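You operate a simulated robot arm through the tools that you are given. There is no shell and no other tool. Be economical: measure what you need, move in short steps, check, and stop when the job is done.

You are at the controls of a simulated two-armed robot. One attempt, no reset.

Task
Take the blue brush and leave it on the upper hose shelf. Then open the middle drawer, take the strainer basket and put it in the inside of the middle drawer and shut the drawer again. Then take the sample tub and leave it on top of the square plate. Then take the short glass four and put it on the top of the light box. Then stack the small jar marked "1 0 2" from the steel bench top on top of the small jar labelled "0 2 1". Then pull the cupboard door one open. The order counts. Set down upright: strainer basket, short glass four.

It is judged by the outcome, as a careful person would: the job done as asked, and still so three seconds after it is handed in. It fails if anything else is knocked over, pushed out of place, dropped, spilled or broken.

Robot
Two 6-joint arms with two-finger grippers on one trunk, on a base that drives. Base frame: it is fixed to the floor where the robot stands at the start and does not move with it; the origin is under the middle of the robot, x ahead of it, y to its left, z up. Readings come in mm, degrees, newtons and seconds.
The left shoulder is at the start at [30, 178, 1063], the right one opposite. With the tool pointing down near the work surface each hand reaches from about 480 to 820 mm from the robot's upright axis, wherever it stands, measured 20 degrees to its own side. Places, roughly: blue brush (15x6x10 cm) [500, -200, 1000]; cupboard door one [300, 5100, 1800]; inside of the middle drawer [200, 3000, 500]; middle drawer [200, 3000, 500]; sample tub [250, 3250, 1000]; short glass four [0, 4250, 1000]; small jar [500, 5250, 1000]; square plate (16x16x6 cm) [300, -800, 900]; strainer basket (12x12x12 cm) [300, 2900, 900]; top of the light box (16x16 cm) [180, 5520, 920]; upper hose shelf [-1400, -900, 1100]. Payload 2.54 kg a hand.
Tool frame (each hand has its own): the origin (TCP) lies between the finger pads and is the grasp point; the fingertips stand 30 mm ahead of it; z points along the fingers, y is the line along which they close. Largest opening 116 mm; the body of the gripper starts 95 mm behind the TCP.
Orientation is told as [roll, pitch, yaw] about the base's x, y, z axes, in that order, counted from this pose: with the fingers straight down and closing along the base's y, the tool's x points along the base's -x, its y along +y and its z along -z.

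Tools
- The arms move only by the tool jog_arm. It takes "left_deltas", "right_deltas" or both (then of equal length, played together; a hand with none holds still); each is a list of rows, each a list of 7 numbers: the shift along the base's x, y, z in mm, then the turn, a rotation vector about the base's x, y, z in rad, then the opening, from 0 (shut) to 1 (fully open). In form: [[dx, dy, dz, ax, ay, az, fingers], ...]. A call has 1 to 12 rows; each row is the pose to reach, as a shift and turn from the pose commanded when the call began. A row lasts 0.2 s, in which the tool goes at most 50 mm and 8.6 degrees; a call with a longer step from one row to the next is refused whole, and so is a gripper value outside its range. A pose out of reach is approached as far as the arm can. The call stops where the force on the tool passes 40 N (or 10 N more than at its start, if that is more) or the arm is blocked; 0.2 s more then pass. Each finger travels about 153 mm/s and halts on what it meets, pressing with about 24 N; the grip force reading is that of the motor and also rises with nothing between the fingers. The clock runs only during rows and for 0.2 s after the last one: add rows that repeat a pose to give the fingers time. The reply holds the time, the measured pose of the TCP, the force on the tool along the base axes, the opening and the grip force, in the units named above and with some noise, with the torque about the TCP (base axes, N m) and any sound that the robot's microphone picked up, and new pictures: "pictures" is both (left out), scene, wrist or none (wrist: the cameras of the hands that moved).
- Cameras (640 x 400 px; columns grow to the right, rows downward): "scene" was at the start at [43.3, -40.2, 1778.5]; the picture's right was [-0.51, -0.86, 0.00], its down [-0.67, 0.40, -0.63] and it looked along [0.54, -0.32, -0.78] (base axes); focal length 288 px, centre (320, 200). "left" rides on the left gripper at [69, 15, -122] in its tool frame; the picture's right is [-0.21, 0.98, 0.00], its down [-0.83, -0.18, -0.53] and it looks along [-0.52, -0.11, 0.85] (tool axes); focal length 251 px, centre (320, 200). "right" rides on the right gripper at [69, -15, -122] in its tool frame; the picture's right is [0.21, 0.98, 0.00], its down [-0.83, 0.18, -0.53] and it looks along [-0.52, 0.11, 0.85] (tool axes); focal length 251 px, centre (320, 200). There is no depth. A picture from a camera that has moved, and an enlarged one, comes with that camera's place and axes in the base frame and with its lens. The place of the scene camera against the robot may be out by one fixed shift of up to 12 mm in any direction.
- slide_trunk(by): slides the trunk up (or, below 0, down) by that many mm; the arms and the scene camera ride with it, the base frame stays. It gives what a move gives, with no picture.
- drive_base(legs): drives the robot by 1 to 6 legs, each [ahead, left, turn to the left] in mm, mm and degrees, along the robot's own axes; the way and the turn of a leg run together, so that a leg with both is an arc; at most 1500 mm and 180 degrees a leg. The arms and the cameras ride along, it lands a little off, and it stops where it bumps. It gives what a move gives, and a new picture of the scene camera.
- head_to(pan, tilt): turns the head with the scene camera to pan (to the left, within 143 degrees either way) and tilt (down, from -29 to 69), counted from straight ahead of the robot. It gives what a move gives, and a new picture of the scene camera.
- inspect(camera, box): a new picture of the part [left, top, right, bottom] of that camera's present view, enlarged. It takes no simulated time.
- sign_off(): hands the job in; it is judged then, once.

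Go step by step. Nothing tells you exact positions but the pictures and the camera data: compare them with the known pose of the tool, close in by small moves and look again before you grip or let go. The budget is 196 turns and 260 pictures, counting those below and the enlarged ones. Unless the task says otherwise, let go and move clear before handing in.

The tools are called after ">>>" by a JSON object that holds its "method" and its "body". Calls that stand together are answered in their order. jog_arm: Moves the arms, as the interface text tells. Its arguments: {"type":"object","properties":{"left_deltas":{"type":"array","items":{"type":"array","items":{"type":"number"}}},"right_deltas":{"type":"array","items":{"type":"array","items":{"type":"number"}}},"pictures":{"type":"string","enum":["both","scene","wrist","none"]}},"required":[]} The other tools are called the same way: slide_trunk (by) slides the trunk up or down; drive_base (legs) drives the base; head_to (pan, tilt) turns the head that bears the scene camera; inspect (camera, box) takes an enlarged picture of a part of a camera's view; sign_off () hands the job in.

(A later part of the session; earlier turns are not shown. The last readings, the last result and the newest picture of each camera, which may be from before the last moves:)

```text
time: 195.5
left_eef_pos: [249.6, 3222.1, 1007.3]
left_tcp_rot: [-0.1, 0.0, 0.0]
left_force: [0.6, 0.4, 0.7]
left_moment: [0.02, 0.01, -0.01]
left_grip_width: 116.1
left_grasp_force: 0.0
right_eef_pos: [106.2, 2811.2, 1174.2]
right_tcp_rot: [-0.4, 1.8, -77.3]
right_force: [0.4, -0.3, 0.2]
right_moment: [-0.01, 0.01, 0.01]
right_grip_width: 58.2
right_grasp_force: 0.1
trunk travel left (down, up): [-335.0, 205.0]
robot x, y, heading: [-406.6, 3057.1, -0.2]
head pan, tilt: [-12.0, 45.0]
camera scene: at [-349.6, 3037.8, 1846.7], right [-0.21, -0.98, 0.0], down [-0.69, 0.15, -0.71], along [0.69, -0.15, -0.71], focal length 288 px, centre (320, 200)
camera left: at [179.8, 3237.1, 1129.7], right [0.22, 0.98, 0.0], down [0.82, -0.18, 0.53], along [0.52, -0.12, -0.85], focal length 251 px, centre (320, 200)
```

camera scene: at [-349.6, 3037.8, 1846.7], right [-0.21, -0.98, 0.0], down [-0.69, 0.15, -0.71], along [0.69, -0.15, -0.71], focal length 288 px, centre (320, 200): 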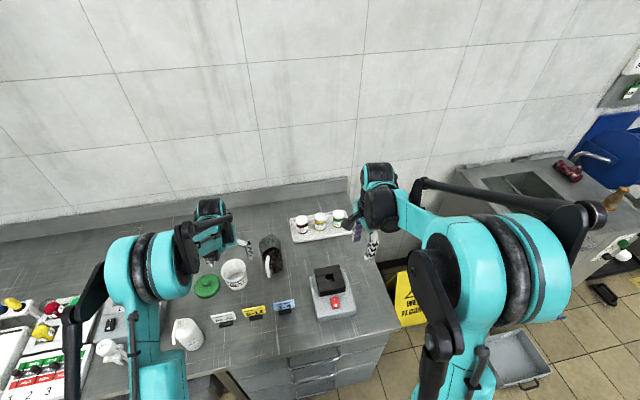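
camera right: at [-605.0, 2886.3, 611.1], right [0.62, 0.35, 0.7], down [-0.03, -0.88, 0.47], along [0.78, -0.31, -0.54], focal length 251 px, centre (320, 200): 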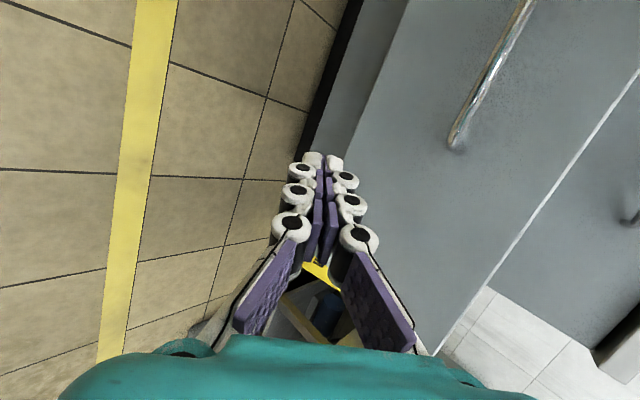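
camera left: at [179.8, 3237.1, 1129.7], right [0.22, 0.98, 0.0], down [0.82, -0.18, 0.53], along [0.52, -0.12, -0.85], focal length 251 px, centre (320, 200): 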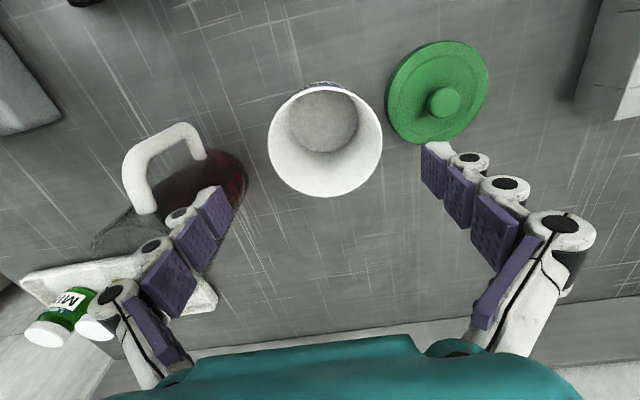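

The tub is empty, rim centred at about [244,3226,940]. I go down around it and grip.

>>> {"method": "jog_arm", "body": {"left_deltas": [[-5, 4, -30, 0, 0, 0, 0.96], [-5, 4, -60, 0, 0, 0, 0.96], [-5, 4, -85, 0, 0, 0, 0.96], [-5, 4, -100, 0, 0, 0, 0.96], [-5, 4, -100, 0, 0, 0, 0.96]], "pictures": "wrist"}}

```text
time: 196.7
left_eef_pos: [243.4, 3225.8, 908.6]
left_tcp_rot: [-0.1, -0.1, 0.0]
left_force: [0.2, -0.5, -0.4]
left_moment: [0.01, -0.02, -0.01]
left_grip_width: 111.3
left_grasp_force: 0.1
right_eef_pos: [106.2, 2810.5, 1174.6]
right_tcp_rot: [-0.4, 1.8, -77.2]
right_force: [0.4, -0.7, -0.4]
right_moment: [-0.01, -0.01, 0.01]
right_grip_width: 58.2
right_grasp_force: 0.0
trunk travel left (down, up): [-335.0, 205.0]
robot x, y, heading: [-408.3, 3053.7, 0.1]
head pan, tilt: [-12.0, 45.0]
camera left: at [174.0, 3240.8, 1030.3], right [0.22, 0.98, 0.0], down [0.82, -0.18, 0.53], along [0.52, -0.12, -0.84], focal length 251 px, centre (320, 200)
```

left: 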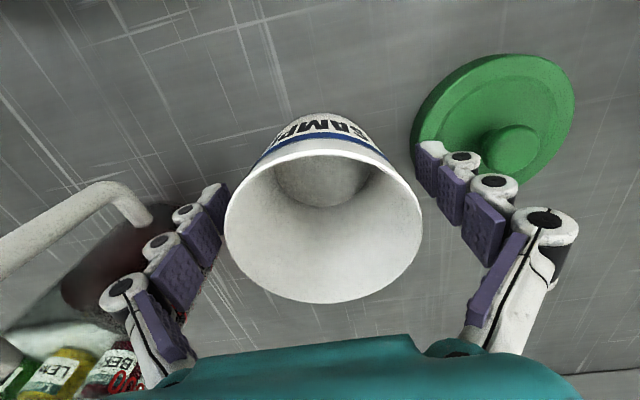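

The tub is between the fingers. I close and lift.

>>> {"method": "jog_arm", "body": {"left_deltas": [[0, 0, 0, 0, 0, 0, 0.6], [0, 0, 0, 0, 0, 0, 0.3], [0, 0, 0, 0, 0, 0, 0.3], [0, 0, 20, 0, 0, 0, 0.3], [0, 0, 60, 0, 0, 0, 0.3], [0, 0, 105, 0, 0, 0, 0.3], [0, 0, 150, 0, 0, 0, 0.3], [0, 0, 195, 0, 0, 0, 0.3], [0, 0, 195, 0, 0, 0, 0.3]], "pictures": "wrist"}}

```text
time: 198.7
left_eef_pos: [244.6, 3225.3, 1104.4]
left_tcp_rot: [0.0, -0.1, -0.1]
left_force: [0.8, 0.2, -0.3]
left_moment: [-0.02, 0.03, -0.04]
left_grip_width: 84.1
left_grasp_force: 24.1
right_eef_pos: [106.6, 2810.5, 1172.8]
right_tcp_rot: [-0.4, 1.8, -77.3]
right_force: [0.8, 1.0, -0.1]
right_moment: [-0.02, 0.03, -0.02]
right_grip_width: 58.0
right_grasp_force: 0.1
trunk travel left (down, up): [-335.0, 205.0]
robot x, y, heading: [-411.5, 3056.5, -0.2]
head pan, tilt: [-12.0, 45.0]
camera left: at [175.0, 3240.4, 1226.0], right [0.22, 0.98, 0.0], down [0.83, -0.18, 0.53], along [0.52, -0.12, -0.85], focal length 251 px, centre (320, 200)
```

left: 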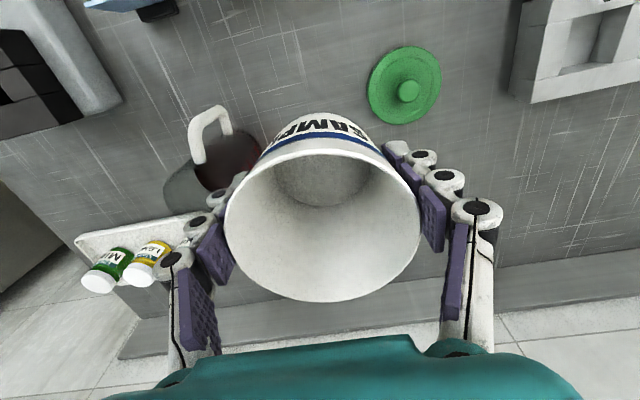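

Tub held at 84 mm. I draw both hands in and up for the drive to the sink bench.

>>> {"method": "jog_arm", "body": {"left_deltas": [[-20, 0, 30, 0, 0, 0, 0.3], [-50, 0, 60, 0, 0, 0, 0.3], [-80, 0, 90, 0, 0, 0, 0.3], [-110, 0, 120, 0, 0, 0, 0.3], [-130, 0, 140, 0, 0, 0, 0.3], [-130, 0, 140, 0, 0, 0, 0.3]], "right_deltas": [[0, 0, 40, 0, 0, 0, 0.5], [-10, 0, 80, 0, 0, 0, 0.5], [-20, 0, 120, 0, 0, 0, 0.5], [-40, 0, 160, 0, 0, 0, 0.5], [-60, 0, 190, 0, 0, 0, 0.5], [-60, 0, 190, 0, 0, 0, 0.5]], "pictures": "none"}}

>>> {"method": "drive_base", "body": {"legs": [[-350, 0, 0], [0, 0, -90], [900, 0, 0], [1200, 260, 0]]}}

```text
time: 200.1
left_eef_pos: [114.9, 3224.8, 1242.9]
left_tcp_rot: [0.0, 0.0, -0.2]
left_force: [0.1, 0.3, -1.7]
left_moment: [0.0, 0.03, 0.03]
left_grip_width: 84.0
left_grasp_force: 23.8
right_eef_pos: [47.7, 2811.2, 1362.0]
right_tcp_rot: [-0.4, 1.8, -77.3]
right_force: [0.1, 0.1, -0.3]
right_moment: [-0.01, 0.01, 0.0]
right_grip_width: 58.2
right_grasp_force: 0.1
trunk travel left (down, up): [-335.0, 205.0]
robot x, y, heading: [-407.6, 3060.3, 0.0]
head pan, tilt: [-12.0, 45.0]
```

```text
time: 216.3
left_eef_pos: [-359.1, 445.9, 1242.3]
left_tcp_rot: [0.0, -0.1, -91.1]
left_force: [0.3, -0.2, -0.5]
left_moment: [-0.04, 0.0, -0.01]
left_grip_width: 84.1
left_grasp_force: 23.5
right_eef_pos: [-772.9, 521.8, 1363.4]
right_tcp_rot: [-0.4, 1.8, -168.2]
right_force: [0.5, -0.3, -0.6]
right_moment: [0.01, -0.01, 0.03]
right_grip_width: 58.1
right_grasp_force: 0.1
trunk travel left (down, up): [-335.0, 205.0]
robot x, y, heading: [-523.9, 970.5, -91.0]
head pan, tilt: [-12.0, 45.0]
camera scene: at [-531.3, 919.6, 1846.7], right [-0.97, 0.23, 0.0], down [0.16, 0.69, -0.71], along [-0.16, -0.69, -0.71], focal length 288 px, centre (320, 200)
```

scene: 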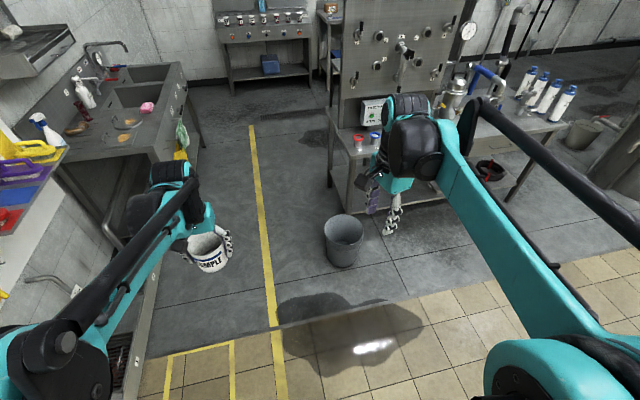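

The way is clear; bucket at ≈[-946,-206]. I pass it with extra margin and go to the sink bench, then face it.

>>> {"method": "drive_base", "body": {"legs": [[600, 70, 1], [1350, 0, 0], [0, 0, 90]]}}

>>> {"method": "head_to", "body": {"pan": 10, "tilt": 45}}

```text
time: 229.9
left_eef_pos: [56.3, -832.3, 1244.2]
left_tcp_rot: [0.0, 0.0, -1.4]
left_force: [-0.3, -0.1, -0.1]
left_moment: [0.02, 0.03, 0.02]
left_grip_width: 84.2
left_grasp_force: 23.7
right_eef_pos: [-21.7, -1245.6, 1363.8]
right_tcp_rot: [-0.3, 1.8, -78.5]
right_force: [-0.1, 0.3, -0.3]
right_moment: [0.0, -0.01, -0.01]
right_grip_width: 58.3
right_grasp_force: 0.0
trunk travel left (down, up): [-335.0, 205.0]
robot x, y, heading: [-466.6, -990.3, -1.6]
head pan, tilt: [-12.0, 45.0]
camera scene: at [-412.1, -1010.2, 1846.7], right [-0.23, -0.97, 0.0], down [-0.69, 0.16, -0.71], along [0.69, -0.16, -0.71], focal length 288 px, centre (320, 200)
```

scene: 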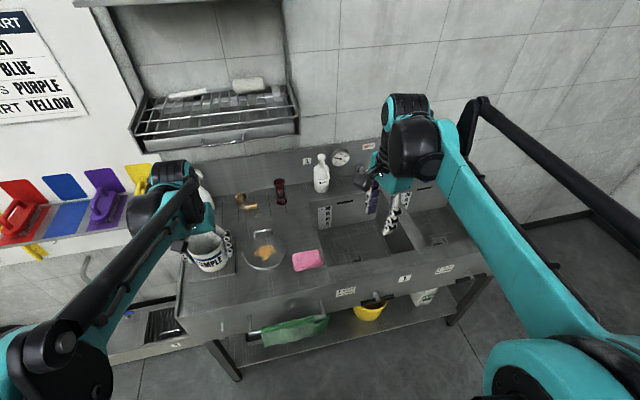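

```text
time: 230.8
left_eef_pos: [55.6, -833.7, 1244.1]
left_tcp_rot: [0.0, -0.2, -1.5]
left_force: [-0.4, -0.3, -0.7]
left_moment: [0.02, 0.02, 0.04]
left_grip_width: 84.1
left_grasp_force: 24.0
right_eef_pos: [-21.0, -1244.6, 1364.2]
right_tcp_rot: [-0.5, 1.8, -78.5]
right_force: [0.5, 0.0, 0.3]
right_moment: [-0.03, 0.0, 0.0]
right_grip_width: 58.1
right_grasp_force: 0.1
trunk travel left (down, up): [-335.0, 205.0]
robot x, y, heading: [-470.1, -989.5, -1.1]
head pan, tilt: [10.0, 45.0]
camera scene: at [-410.8, -979.4, 1846.7], right [0.15, -0.99, 0.0], down [-0.7, -0.11, -0.71], along [0.7, 0.11, -0.71], focal length 288 px, centre (320, 200)
```

scene: 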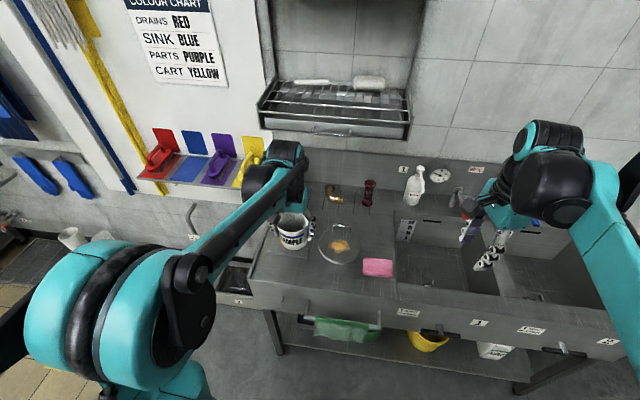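

The square plate is hidden behind my hand. I look with the left wrist camera.

>>> {"method": "inspect", "body": {"camera": "left", "box": [0, 0, 640, 400]}}

>>> {"method": "inspect", "body": {"camera": "scene", "box": [230, 170, 420, 300]}}

```text
1.00 times, centred on (320, 200) of left (not enlarged: the box is as wide or as high as the picture)
camera zoom: at [-13.6, -816.7, 1365.4], right [0.24, 0.97, 0.0], down [0.82, -0.2, 0.53], along [0.52, -0.13, -0.84], focal length 251 px, centre (320, 200)
```

zoom: 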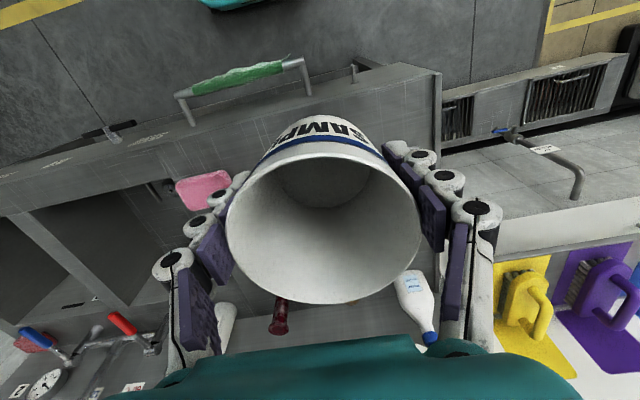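

```text
3.08 times, centred on (325, 235) of scene
camera zoom: at [-410.8, -979.4, 1846.7], right [0.15, -0.99, 0.0], down [-0.7, -0.11, -0.71], along [0.7, 0.11, -0.71], focal length 886 px, centre (305, 92)
```

zoom: 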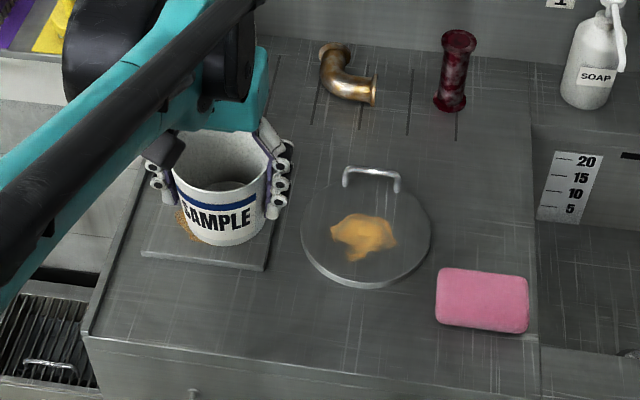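

Square plate seen partly under my hand; I sidestep 200 mm right to see it fully.

>>> {"method": "drive_base", "body": {"legs": [[0, -220, 1]]}}

>>> {"method": "inspect", "body": {"camera": "scene", "box": [180, 170, 370, 300]}}

```text
time: 232.5
left_eef_pos: [48.8, -1045.9, 1243.9]
left_tcp_rot: [0.1, -0.2, -0.5]
left_force: [-0.1, 0.5, -1.0]
left_moment: [0.04, -0.01, -0.02]
left_grip_width: 84.1
left_grasp_force: 23.7
right_eef_pos: [-21.4, -1458.2, 1363.2]
right_tcp_rot: [-0.4, 1.9, -77.7]
right_force: [-0.1, -0.2, 0.5]
right_moment: [0.01, 0.04, -0.01]
right_grip_width: 57.8
right_grasp_force: 0.2
trunk travel left (down, up): [-335.0, 205.0]
robot x, y, heading: [-472.4, -1209.9, -0.4]
head pan, tilt: [10.0, 45.0]
camera scene: at [-414.6, -1199.4, 1846.7], right [0.17, -0.99, 0.0], down [-0.7, -0.12, -0.71], along [0.7, 0.12, -0.71], focal length 288 px, centre (320, 200)
```

scene: 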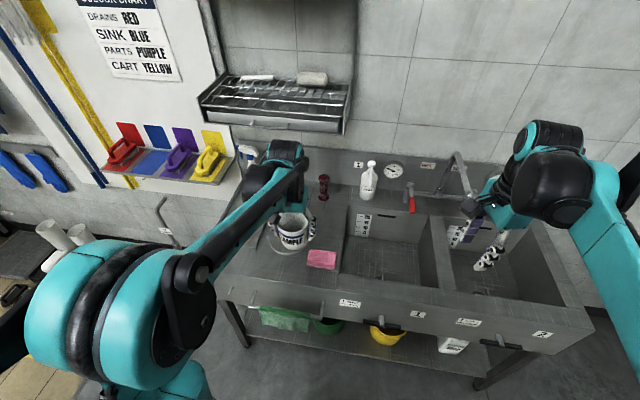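

```text
3.08 times, centred on (275, 235) of scene
camera zoom: at [-414.6, -1199.4, 1846.7], right [0.17, -0.99, 0.0], down [-0.7, -0.12, -0.71], along [0.7, 0.12, -0.71], focal length 886 px, centre (458, 92)
```

zoom: 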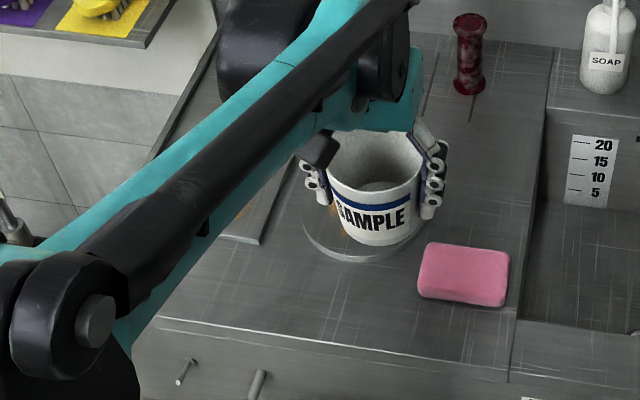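

My arm hides it from this side; I sidestep left instead.

>>> {"method": "drive_base", "body": {"legs": [[0, 560, 0]]}}

>>> {"method": "inspect", "body": {"camera": "scene", "box": [260, 170, 450, 300]}}

```text
time: 235.7
left_eef_pos: [52.1, -482.5, 1244.3]
left_tcp_rot: [0.0, -0.1, -0.2]
left_force: [-0.4, 0.4, 0.2]
left_moment: [-0.02, 0.02, -0.01]
left_grip_width: 84.0
left_grasp_force: 24.3
right_eef_pos: [-17.3, -896.1, 1363.1]
right_tcp_rot: [-0.3, 1.9, -77.3]
right_force: [-1.0, -0.2, -0.3]
right_moment: [-0.03, -0.02, -0.01]
right_grip_width: 57.9
right_grasp_force: 0.1
trunk travel left (down, up): [-335.0, 205.0]
robot x, y, heading: [-469.3, -648.5, -0.4]
head pan, tilt: [10.0, 45.0]
camera scene: at [-411.5, -638.6, 1846.7], right [0.17, -0.99, 0.0], down [-0.7, -0.12, -0.71], along [0.7, 0.12, -0.71], focal length 288 px, centre (320, 200)
```

scene: 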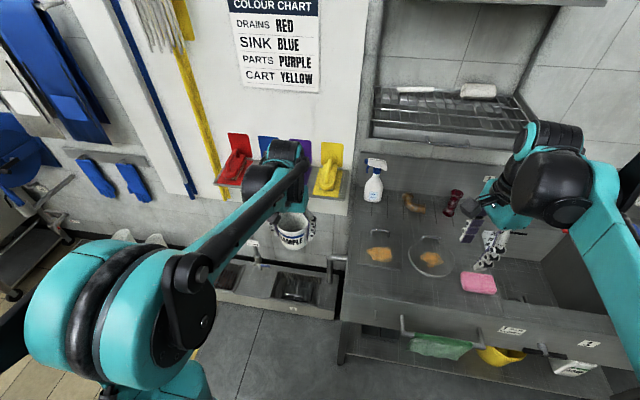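

```text
3.08 times, centred on (355, 235) of scene
camera zoom: at [-411.5, -638.6, 1846.7], right [0.17, -0.99, 0.0], down [-0.7, -0.12, -0.71], along [0.7, 0.12, -0.71], focal length 886 px, centre (212, 92)
```

zoom: 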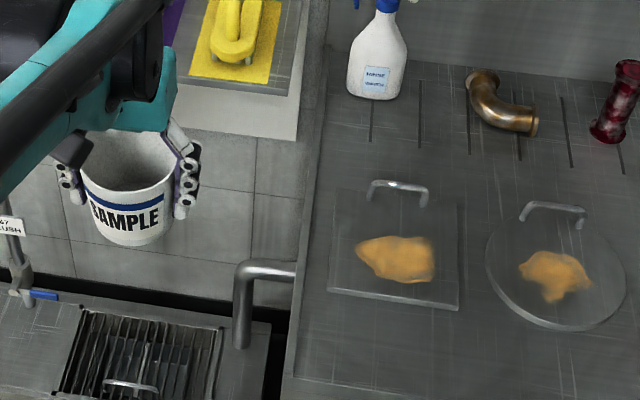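

Now the square plate is clear: centre about [296,-760], z≈888, handle at its back edge (x≈370). I position the left hand before it.

>>> {"method": "drive_base", "body": {"legs": [[110, -278, 0.4]]}}

>>> {"method": "jog_arm", "body": {"left_deltas": [[0, 0, 0, 0, 0, 0, 0.3]], "pictures": "wrist"}}

```text
time: 237.7
left_eef_pos: [159.9, -755.1, 1242.9]
left_tcp_rot: [0.1, -0.1, 0.2]
left_force: [-0.2, -0.2, -0.9]
left_moment: [0.01, 0.05, 0.0]
left_grip_width: 84.1
left_grasp_force: 24.3
right_eef_pos: [94.9, -1169.7, 1362.8]
right_tcp_rot: [-0.3, 1.8, -76.9]
right_force: [-0.2, 0.1, -0.7]
right_moment: [-0.02, 0.0, 0.05]
right_grip_width: 58.0
right_grasp_force: 0.1
trunk travel left (down, up): [-335.0, 205.0]
robot x, y, heading: [-359.3, -927.5, 0.4]
head pan, tilt: [10.0, 45.0]
camera scene: at [-301.5, -914.4, 1846.7], right [0.18, -0.98, 0.0], down [-0.7, -0.13, -0.71], along [0.7, 0.13, -0.71], focal length 288 px, centre (320, 200)
```

scene: 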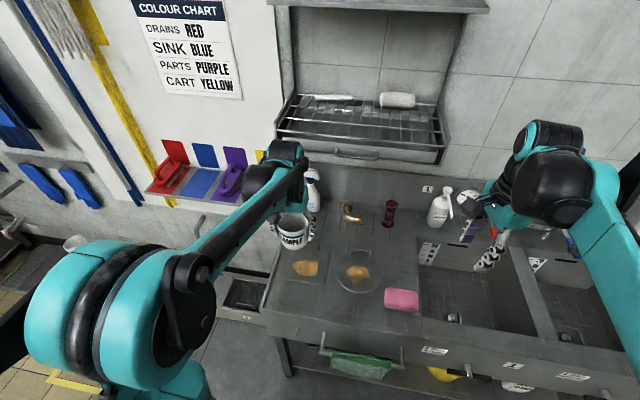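

```text
time: 238.1
left_eef_pos: [159.1, -751.9, 1243.2]
left_tcp_rot: [0.1, -0.2, 0.2]
left_force: [-0.1, 0.5, -0.9]
left_moment: [-0.02, 0.01, 0.0]
left_grip_width: 84.3
left_grasp_force: 23.7
right_eef_pos: [94.9, -1168.1, 1363.6]
right_tcp_rot: [-0.4, 1.8, -76.9]
right_force: [-0.4, 0.4, -0.3]
right_moment: [-0.01, -0.05, -0.01]
right_grip_width: 58.3
right_grasp_force: 0.1
trunk travel left (down, up): [-335.0, 205.0]
robot x, y, heading: [-361.1, -925.3, 0.2]
head pan, tilt: [10.0, 45.0]
camera left: at [90.2, -738.6, 1365.3], right [0.21, 0.98, 0.0], down [0.83, -0.18, 0.54], along [0.52, -0.11, -0.84], focal length 251 px, centre (320, 200)
```

left: 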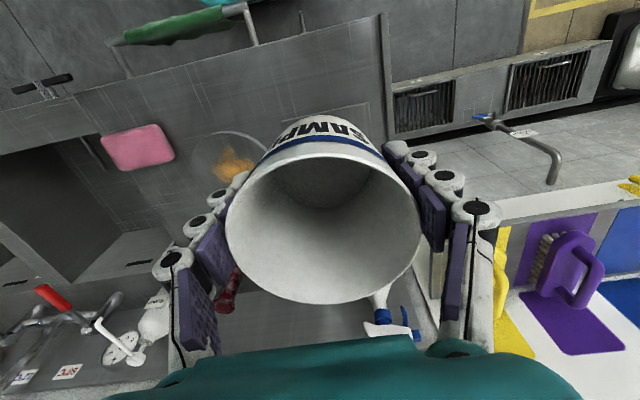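

The plate's near-left corner agrees. I bring the tub over [282,-757] and lower to just above.

>>> {"method": "jog_arm", "body": {"left_deltas": [[30, 0, -20, 0, 0, 0, 0.3], [60, -2, -55, 0, 0, 0, 0.3], [90, -4, -90, 0, 0, 0, 0.3], [115, -5, -130, 0, 0, 0, 0.3], [123, -5, -175, 0, 0, 0, 0.3], [123, -5, -200, 0, 0, 0, 0.3], [123, -5, -200, 0, 0, 0, 0.3]], "pictures": "scene"}}

>>> {"method": "inspect", "body": {"camera": "scene", "box": [220, 170, 410, 300]}}

```text
time: 239.7
left_eef_pos: [284.1, -759.3, 1043.3]
left_tcp_rot: [-0.1, -0.1, 0.2]
left_force: [-0.2, 0.2, -0.3]
left_moment: [-0.02, 0.02, 0.02]
left_grip_width: 83.9
left_grasp_force: 24.1
right_eef_pos: [95.5, -1168.1, 1363.6]
right_tcp_rot: [-0.5, 1.9, -76.9]
right_force: [-0.2, 0.2, 0.6]
right_moment: [-0.02, -0.06, 0.02]
right_grip_width: 57.8
right_grasp_force: 0.1
trunk travel left (down, up): [-335.0, 205.0]
robot x, y, heading: [-358.9, -930.2, 0.3]
head pan, tilt: [10.0, 45.0]
camera scene: at [-301.9, -914.1, 1846.7], right [0.18, -0.98, 0.0], down [-0.7, -0.13, -0.71], along [0.7, 0.13, -0.71], focal length 288 px, centre (320, 200)
```

scene: 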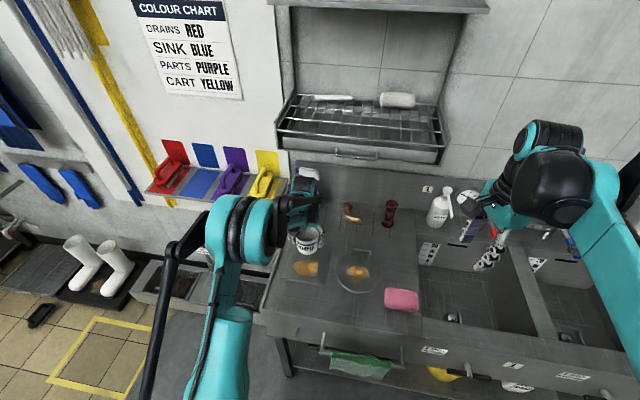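

```text
3.08 times, centred on (315, 235) of scene
camera zoom: at [-301.9, -914.1, 1846.7], right [0.18, -0.98, 0.0], down [-0.7, -0.13, -0.71], along [0.7, 0.13, -0.71], focal length 886 px, centre (335, 92)
```

zoom: 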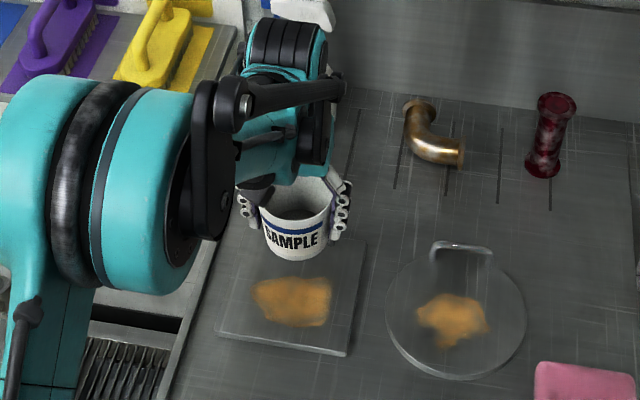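

Well over the plate. I lower to contact.

>>> {"method": "jog_arm", "body": {"left_deltas": [[0, 0, -30, 0, 0, 0, 0.3], [0, 0, -55, 0, 0, 0, 0.3], [0, 0, -68, 0, 0, 0, 0.3], [0, 0, -74, 0, 0, 0, 0.3], [0, 0, -79, 0, 0, 0, 0.3], [0, 0, -84, 0, 0, 0, 0.3], [0, 0, -89, 0, 0, 0, 0.3], [0, 0, -94, 0, 0, 0, 0.3], [0, 0, -98, 0, 0, 0, 0.3], [0, 0, -102, 0, 0, 0, 0.3]], "pictures": "scene"}}

>>> {"method": "inspect", "body": {"camera": "scene", "box": [220, 170, 410, 300]}}

```text
time: 241.9
left_eef_pos: [283.4, -758.2, 941.8]
left_tcp_rot: [0.1, 0.0, 0.3]
left_force: [0.6, 1.5, 16.6]
left_moment: [-0.03, -0.12, -0.03]
left_grip_width: 83.2
left_grasp_force: 23.4
right_eef_pos: [93.6, -1169.0, 1363.7]
right_tcp_rot: [-0.3, 1.8, -76.9]
right_force: [0.2, -0.2, -0.2]
right_moment: [0.04, -0.01, 0.04]
right_grip_width: 58.3
right_grasp_force: 0.1
trunk travel left (down, up): [-335.0, 205.0]
robot x, y, heading: [-360.4, -925.6, 0.6]
head pan, tilt: [10.0, 45.0]
camera scene: at [-303.7, -914.3, 1846.8], right [0.18, -0.98, 0.0], down [-0.7, -0.13, -0.71], along [0.7, 0.13, -0.71], focal length 288 px, centre (320, 200)
```

scene: 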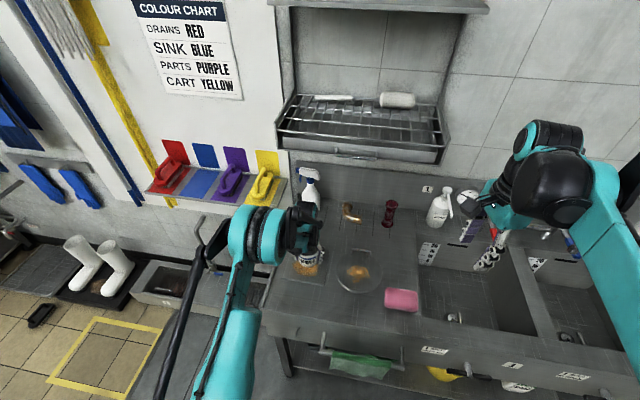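

```text
3.08 times, centred on (315, 235) of scene
camera zoom: at [-303.7, -914.3, 1846.8], right [0.18, -0.98, 0.0], down [-0.7, -0.13, -0.71], along [0.7, 0.13, -0.71], focal length 886 px, centre (335, 92)
```

zoom: 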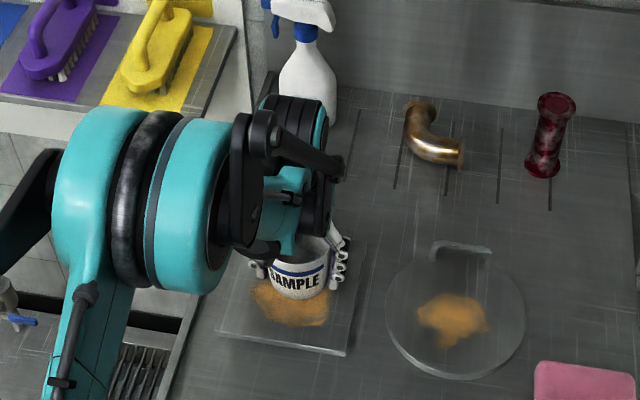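

Contact at 17 N on the plate. I open and rise.

>>> {"method": "jog_arm", "body": {"left_deltas": [[0, 0, 1, 0, 0, 0, 0.5], [0, 0, 1, 0, 0, 0, 0.9], [0, 0, 1, 0, 0, 0, 0.96], [0, 0, 1, 0, 0, 0, 0.96], [0, 0, 35, 0, 0, 0, 0.96], [0, 0, 80, 0, 0, 0, 0.96], [0, 0, 130, 0, 0, 0, 0.96], [-20, 0, 175, 0, 0, 0, 0.96], [-45, 0, 215, 0, 0, 0, 0.96], [-80, 0, 250, 0, 0, 0, 0.96], [-110, 0, 290, 0, 0, 0, 0.96], [-110, 0, 290, 0, 0, 0, 0.96]], "pictures": "both"}}

```text
time: 244.5
left_eef_pos: [175.6, -758.0, 1231.6]
left_tcp_rot: [0.0, -0.1, 0.3]
left_force: [-0.1, -0.6, -0.5]
left_moment: [0.01, 0.05, 0.03]
left_grip_width: 111.3
left_grasp_force: 0.1
right_eef_pos: [97.7, -1168.8, 1362.6]
right_tcp_rot: [-0.5, 1.7, -76.8]
right_force: [0.9, 0.0, 0.9]
right_moment: [-0.01, 0.04, -0.02]
right_grip_width: 58.1
right_grasp_force: 0.0
trunk travel left (down, up): [-335.0, 205.0]
robot x, y, heading: [-363.8, -925.6, 0.4]
head pan, tilt: [10.0, 45.0]
camera scene: at [-299.3, -913.9, 1846.6], right [0.18, -0.98, 0.0], down [-0.7, -0.13, -0.71], along [0.69, 0.13, -0.71], focal length 288 px, centre (320, 200)
camera left: at [105.3, -743.8, 1354.0], right [0.21, 0.98, 0.0], down [0.83, -0.18, 0.53], along [0.52, -0.11, -0.85], focal length 251 px, centre (320, 200)
```

scene: 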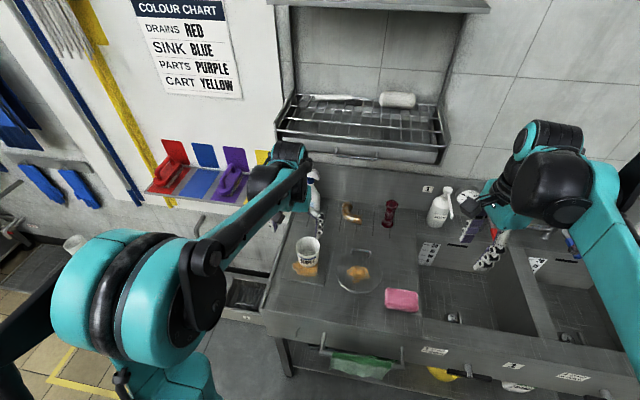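
left: 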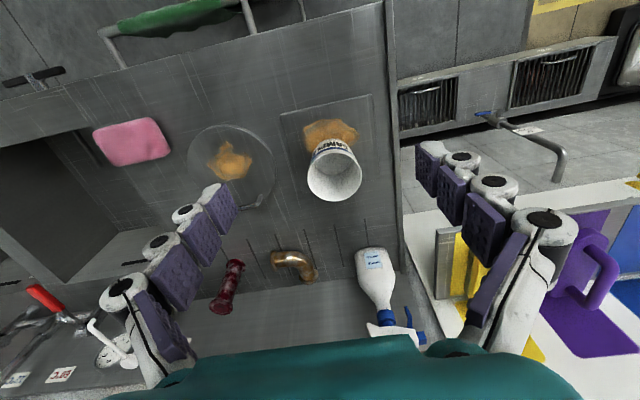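

The tub stands on the square plate. Next is short glass four near [0,4250]; I back off, turn and drive up the room.

>>> {"method": "drive_base", "body": {"legs": [[-145, 0, 0], [0, 0, 89.6], [1500, 0, 0], [900, 300, 0], [1500, 0, 0], [700, 0, 0]]}}

>>> {"method": "head_to", "body": {"pan": -50, "tilt": 35}}

```text
time: 271.6
left_eef_pos: [-973.1, 4179.4, 1231.8]
left_tcp_rot: [0.0, 0.0, 90.0]
left_force: [0.7, -0.4, 0.1]
left_moment: [0.02, -0.03, -0.03]
left_grip_width: 111.3
left_grasp_force: 0.1
right_eef_pos: [-563.3, 4099.9, 1363.5]
right_tcp_rot: [-0.4, 1.8, 12.7]
right_force: [-0.1, 0.8, 0.1]
right_moment: [-0.02, 0.03, 0.02]
right_grip_width: 57.8
right_grasp_force: 0.0
trunk travel left (down, up): [-335.0, 205.0]
robot x, y, heading: [-807.0, 3647.9, 90.0]
head pan, tilt: [10.0, 45.0]
camera scene: at [-813.1, 3695.5, 1846.7], right [0.98, 0.17, 0.0], down [0.12, -0.7, -0.71], along [-0.12, 0.7, -0.71], focal length 288 px, centre (320, 200)
```

scene: 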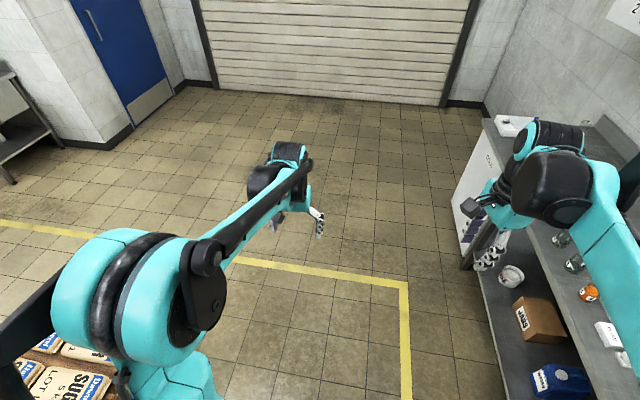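

```text
time: 272.9
left_eef_pos: [-973.0, 4180.1, 1233.1]
left_tcp_rot: [0.0, 0.0, 90.0]
left_force: [0.7, 0.8, 0.1]
left_moment: [0.0, -0.02, 0.01]
left_grip_width: 111.4
left_grasp_force: 0.1
right_eef_pos: [-563.2, 4098.3, 1363.7]
right_tcp_rot: [-0.4, 1.8, 12.9]
right_force: [-0.8, 0.0, 0.6]
right_moment: [0.03, -0.03, 0.01]
right_grip_width: 58.0
right_grasp_force: 0.0
trunk travel left (down, up): [-335.0, 205.0]
robot x, y, heading: [-806.5, 3648.6, 90.0]
head pan, tilt: [-50.0, 35.0]
camera scene: at [-731.6, 3671.6, 1861.5], right [0.64, -0.77, 0.0], down [-0.44, -0.37, -0.82], along [0.63, 0.53, -0.57], focal length 288 px, centre (320, 200)
```

scene: 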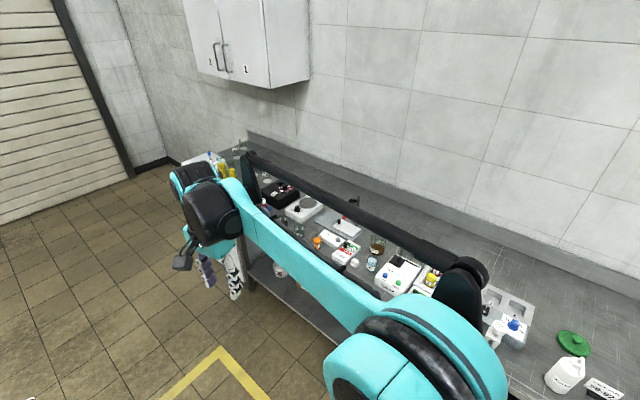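

Cupboard and bench ahead. I move level with the glass and turn to the bench.

>>> {"method": "drive_base", "body": {"legs": [[420, 0, 0], [0, 0, -90]]}}

>>> {"method": "head_to", "body": {"pan": 0, "tilt": 40}}

>>> {"method": "inspect", "body": {"camera": "scene", "box": [200, 170, 440, 310]}}

```text
time: 279.3
left_eef_pos: [-275.5, 4235.4, 1233.1]
left_tcp_rot: [0.1, -0.1, 0.6]
left_force: [0.6, -0.3, 0.0]
left_moment: [0.01, -0.04, 0.0]
left_grip_width: 111.4
left_grasp_force: 0.1
right_eef_pos: [-351.2, 3823.6, 1362.9]
right_tcp_rot: [-0.4, 1.8, -76.5]
right_force: [0.3, 0.3, -0.1]
right_moment: [0.02, 0.0, 0.0]
right_grip_width: 58.2
right_grasp_force: 0.0
trunk travel left (down, up): [-335.0, 205.0]
robot x, y, heading: [-805.7, 4063.2, 0.7]
head pan, tilt: [-50.0, 35.0]
camera scene: at [-771.2, 3994.3, 1861.5], right [-0.76, -0.65, 0.0], down [-0.37, 0.44, -0.82], along [0.53, -0.62, -0.57], focal length 288 px, centre (320, 200)
```

scene: 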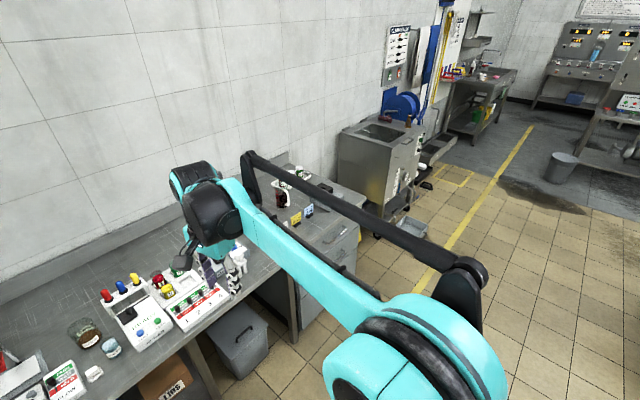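

```text
time: 280.4
left_eef_pos: [-274.2, 4234.7, 1232.5]
left_tcp_rot: [0.1, -0.1, 0.7]
left_force: [-0.8, 1.2, -0.1]
left_moment: [0.01, 0.03, -0.02]
left_grip_width: 111.6
left_grasp_force: 0.0
right_eef_pos: [-350.5, 3822.8, 1364.2]
right_tcp_rot: [-0.4, 1.8, -76.4]
right_force: [0.0, 0.1, -1.0]
right_moment: [-0.03, -0.01, 0.0]
right_grip_width: 57.8
right_grasp_force: 0.0
trunk travel left (down, up): [-335.0, 205.0]
robot x, y, heading: [-808.5, 4062.9, 0.5]
head pan, tilt: [0.0, 40.0]
camera scene: at [-743.5, 4062.0, 1853.9], right [0.01, -1.0, 0.0], down [-0.64, -0.01, -0.77], along [0.77, 0.01, -0.64], focal length 288 px, centre (320, 200)
```

scene: 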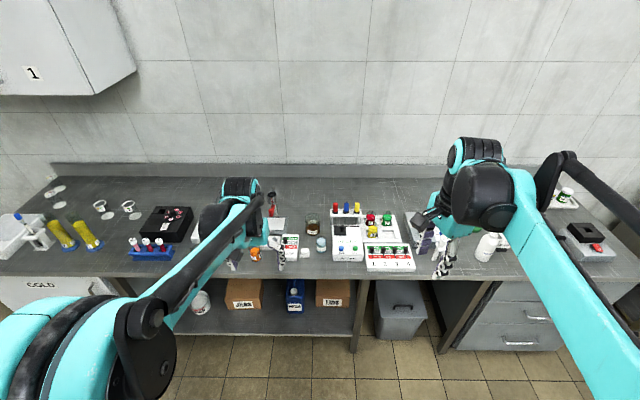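

```text
2.67 times, centred on (320, 240) of scene
camera zoom: at [-743.5, 4062.0, 1853.9], right [0.01, -1.0, 0.0], down [-0.64, -0.01, -0.77], along [0.77, 0.01, -0.64], focal length 768 px, centre (320, 93)
```

zoom: 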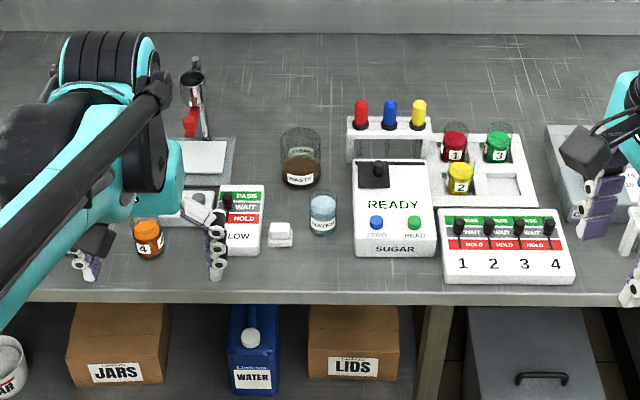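

The orange glass marked 4 stands near [53,4356]. I align the left arm on it.

>>> {"method": "drive_base", "body": {"legs": [[230, 118, -0.5]]}}

>>> {"method": "inspect", "body": {"camera": "left", "box": [0, 0, 640, 400]}}

```text
time: 282.3
left_eef_pos: [-42.2, 4350.1, 1232.2]
left_tcp_rot: [0.0, -0.1, 0.2]
left_force: [0.3, 0.4, -0.5]
left_moment: [0.0, 0.02, 0.0]
left_grip_width: 111.5
left_grasp_force: 0.1
right_eef_pos: [-121.7, 3940.9, 1362.1]
right_tcp_rot: [-0.4, 1.8, -76.9]
right_force: [0.5, -0.4, 0.8]
right_moment: [0.02, 0.01, 0.0]
right_grip_width: 58.3
right_grasp_force: 0.0
trunk travel left (down, up): [-335.0, 205.0]
robot x, y, heading: [-578.1, 4183.0, 0.1]
head pan, tilt: [0.0, 40.0]
camera scene: at [-512.3, 4181.7, 1853.9], right [0.0, -1.0, 0.0], down [-0.64, 0.0, -0.77], along [0.77, 0.0, -0.64], focal length 288 px, centre (320, 200)
```

scene: 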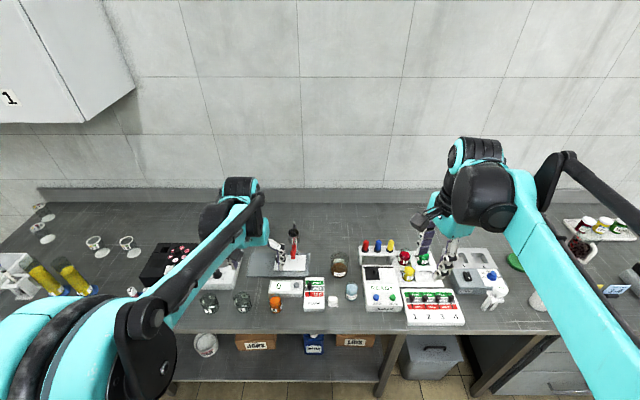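

```text
1.00 times, centred on (320, 200) of left (not enlarged: the box is as wide or as high as the picture)
camera zoom: at [-111.7, 4365.3, 1354.3], right [0.21, 0.98, 0.0], down [0.83, -0.18, 0.53], along [0.52, -0.11, -0.85], focal length 251 px, centre (320, 200)
```

zoom: 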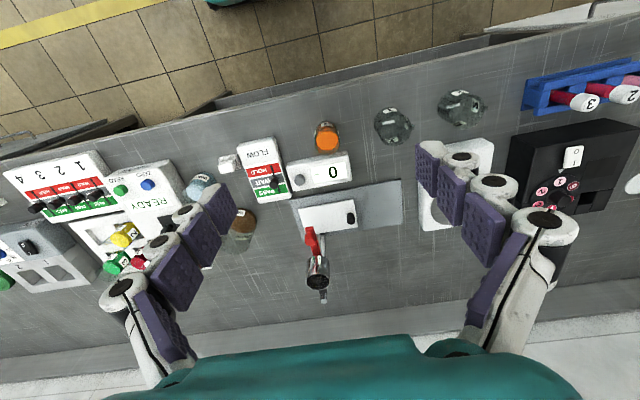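

>>> {"method": "inspect", "body": {"camera": "left", "box": [280, 80, 500, 220]}}

>>> {"method": "inspect", "body": {"camera": "scene", "box": [190, 250, 380, 330]}}

```text
2.86 times, centred on (390, 150) of left
camera zoom: at [-111.7, 4365.3, 1354.3], right [0.21, 0.98, 0.0], down [0.83, -0.18, 0.53], along [0.52, -0.11, -0.85], focal length 718 px, centre (120, 343)
```

zoom: 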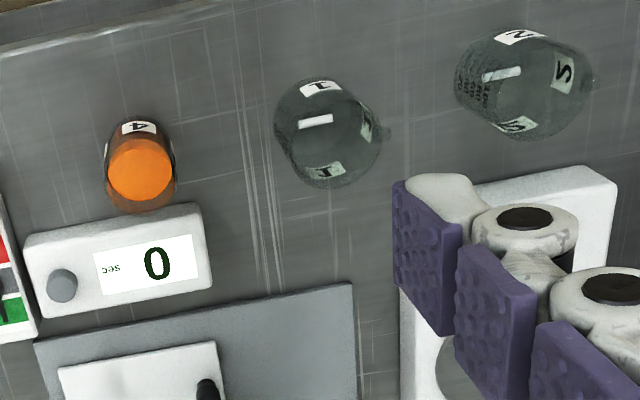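

```text
3.37 times, centred on (285, 290) of scene
camera zoom: at [-512.3, 4181.7, 1853.9], right [0.0, -1.0, 0.0], down [-0.64, 0.0, -0.77], along [0.77, 0.0, -0.64], focal length 970 px, centre (438, -103)
```

zoom: 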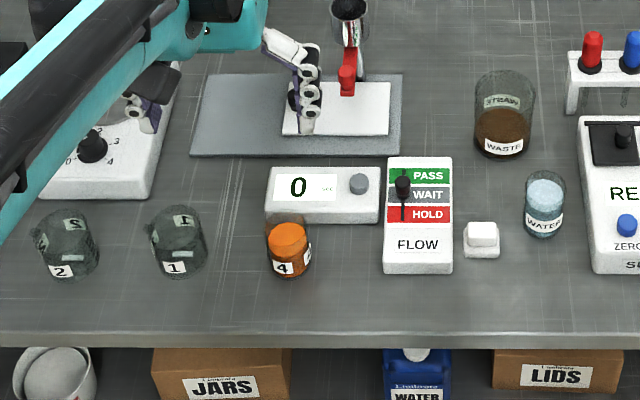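

Glass four (orange) at about [43,4347]. I move the left hand above it and recheck.

>>> {"method": "jog_arm", "body": {"left_deltas": [[20, 0, -35, 0, 0, 0, 0.8], [40, 0, -75, 0, 0, 0, 0.7], [60, -1, -115, 0, 0, 0, 0.7], [75, -2, -155, 0, 0, 0, 0.7], [85, -3, -195, 0, 0, 0, 0.7], [85, -3, -215, 0, 0, 0, 0.7], [85, -3, -215, 0, 0, 0, 0.7]], "pictures": "wrist"}}

>>> {"method": "inspect", "body": {"camera": "scene", "box": [190, 250, 380, 330]}}

```text
time: 283.9
left_eef_pos: [42.2, 4348.0, 1018.0]
left_tcp_rot: [-0.1, 0.0, 0.2]
left_force: [0.4, 0.2, -0.4]
left_moment: [0.01, 0.02, 0.01]
left_grip_width: 81.3
left_grasp_force: 0.1
right_eef_pos: [-121.5, 3940.8, 1362.2]
right_tcp_rot: [-0.4, 1.8, -77.0]
right_force: [-0.2, 0.0, 0.6]
right_moment: [-0.02, 0.0, 0.03]
right_grip_width: 58.0
right_grasp_force: 0.1
trunk travel left (down, up): [-335.0, 205.0]
robot x, y, heading: [-574.8, 4180.7, 0.0]
head pan, tilt: [0.0, 40.0]
camera left: at [-26.8, 4362.8, 1139.1], right [0.21, 0.98, 0.0], down [0.83, -0.18, 0.53], along [0.52, -0.11, -0.84], focal length 251 px, centre (320, 200)
```

left: 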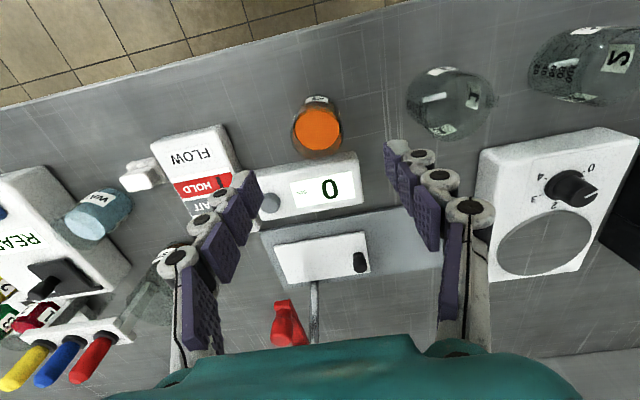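

```text
3.37 times, centred on (285, 290) of scene
camera zoom: at [-512.4, 4181.6, 1854.0], right [0.0, -1.0, 0.0], down [-0.64, 0.0, -0.77], along [0.77, 0.0, -0.64], focal length 970 px, centre (438, -103)
```

zoom: 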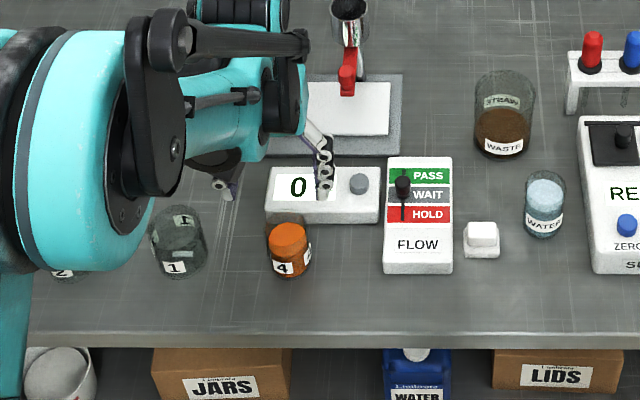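

Glass four centre ≈[43,4346], about 48 mm wide; clear on both sides. I descend and grip.

>>> {"method": "jog_arm", "body": {"left_deltas": [[1, -2, -40, 0, 0, 0, 0.7], [1, -2, -80, 0, 0, 0, 0.7], [1, -2, -110, 0, 0, 0, 0.7], [1, -2, -128, 0, 0, 0, 0.7], [1, -2, -128, 0, 0, 0, 0.7]], "pictures": "wrist"}}

```text
time: 285.1
left_eef_pos: [43.2, 4345.6, 889.4]
left_tcp_rot: [0.1, -0.1, 0.2]
left_force: [0.4, -0.7, 0.2]
left_moment: [0.02, -0.01, 0.0]
left_grip_width: 81.2
left_grasp_force: 0.0
right_eef_pos: [-120.2, 3939.8, 1364.1]
right_tcp_rot: [-0.4, 1.8, -77.0]
right_force: [-0.6, 0.2, -0.2]
right_moment: [0.0, -0.01, 0.0]
right_grip_width: 57.7
right_grasp_force: 0.1
trunk travel left (down, up): [-335.0, 205.0]
robot x, y, heading: [-575.4, 4181.2, 0.2]
head pan, tilt: [0.0, 40.0]
camera left: at [-26.1, 4360.8, 1011.7], right [0.21, 0.98, 0.0], down [0.83, -0.18, 0.54], along [0.52, -0.11, -0.84], focal length 251 px, centre (320, 200)
```

left: 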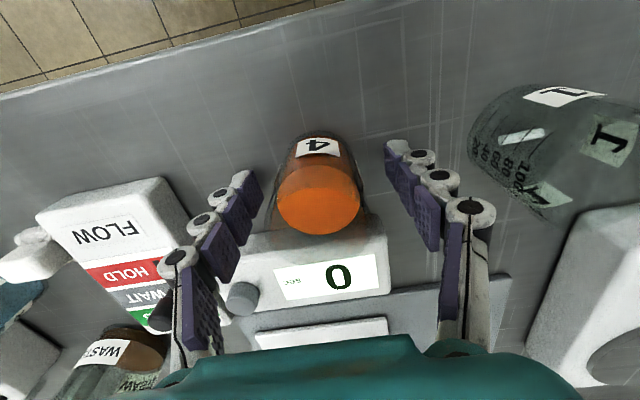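

>>> {"method": "jog_arm", "body": {"left_deltas": [[0, 0, 0, 0, 0, 0, 0.5], [0, 0, 0, 0, 0, 0, 0.2], [0, 0, 0, 0, 0, 0, 0.2], [0, 0, 15, 0, 0, 0, 0.2], [0, 0, 40, 0, 0, 0, 0.2], [0, 0, 80, 0, 0, 0, 0.2], [0, 0, 120, 0, 0, 0, 0.2], [0, 0, 160, 0, 0, 0, 0.2], [0, 0, 200, 0, 0, 0, 0.2], [0, 0, 200, 0, 0, 0, 0.2]], "pictures": "wrist"}}

```text
time: 287.3
left_eef_pos: [44.1, 4345.6, 1089.0]
left_tcp_rot: [0.0, 0.0, 0.1]
left_force: [1.0, 0.2, -1.4]
left_moment: [0.04, 0.0, -0.01]
left_grip_width: 44.1
left_grasp_force: 23.9
right_eef_pos: [-119.2, 3940.2, 1362.8]
right_tcp_rot: [-0.4, 1.8, -77.0]
right_force: [-0.2, 0.7, 0.2]
right_moment: [-0.01, 0.02, 0.01]
right_grip_width: 58.4
right_grasp_force: 0.0
trunk travel left (down, up): [-335.0, 205.0]
robot x, y, heading: [-577.3, 4180.7, 0.0]
head pan, tilt: [0.0, 40.0]
camera left: at [-25.3, 4360.2, 1211.4], right [0.21, 0.98, 0.0], down [0.83, -0.18, 0.53], along [0.52, -0.11, -0.85], focal length 251 px, centre (320, 200)
```

left: 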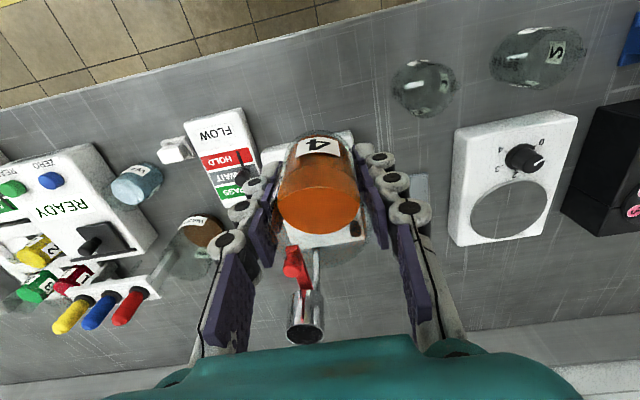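

Glass four held (44 mm). I back off slightly and look left for the light box.

>>> {"method": "drive_base", "body": {"legs": [[-120, 0, 0], [0, 800, 0]]}}

>>> {"method": "head_to", "body": {"pan": 25, "tilt": 40}}

```text
time: 292.5
left_eef_pos: [-75.1, 5153.5, 1089.5]
left_tcp_rot: [0.1, -0.2, -0.2]
left_force: [-0.7, -0.5, -1.5]
left_moment: [0.0, 0.01, 0.03]
left_grip_width: 44.1
left_grasp_force: 24.1
right_eef_pos: [-241.5, 4748.9, 1363.9]
right_tcp_rot: [-0.3, 1.9, -77.4]
right_force: [0.0, 0.0, 0.0]
right_moment: [-0.01, 0.02, 0.02]
right_grip_width: 57.8
right_grasp_force: 0.1
trunk travel left (down, up): [-335.0, 205.0]
robot x, y, heading: [-693.5, 4995.1, -0.2]
head pan, tilt: [0.0, 40.0]
camera scene: at [-631.2, 4993.8, 1853.9], right [0.0, -1.0, 0.0], down [-0.64, 0.0, -0.77], along [0.77, 0.0, -0.64], focal length 288 px, centre (320, 200)
```

scene: 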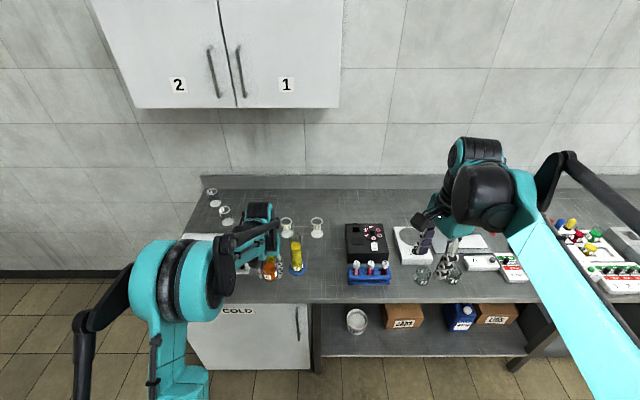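

```text
time: 293.4
left_eef_pos: [-73.4, 5153.1, 1089.2]
left_tcp_rot: [0.1, -0.2, -0.2]
left_force: [-0.4, 0.3, -0.6]
left_moment: [0.01, 0.03, 0.0]
left_grip_width: 44.1
left_grasp_force: 24.2
right_eef_pos: [-242.1, 4749.4, 1363.2]
right_tcp_rot: [-0.4, 1.7, -77.3]
right_force: [1.0, -0.2, 0.3]
right_moment: [-0.02, 0.03, 0.01]
right_grip_width: 58.1
right_grasp_force: 0.1
trunk travel left (down, up): [-335.0, 205.0]
robot x, y, heading: [-694.4, 4994.1, -0.3]
head pan, tilt: [25.0, 40.0]
camera scene: at [-639.0, 5029.1, 1853.9], right [0.42, -0.91, 0.0], down [-0.58, -0.27, -0.77], along [0.7, 0.32, -0.64], focal length 288 px, centre (320, 200)
```

scene: 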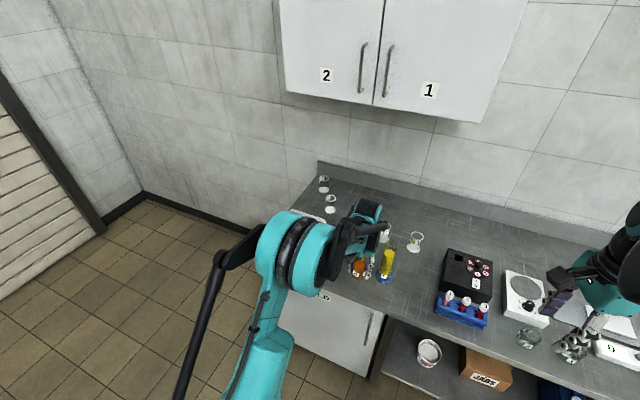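

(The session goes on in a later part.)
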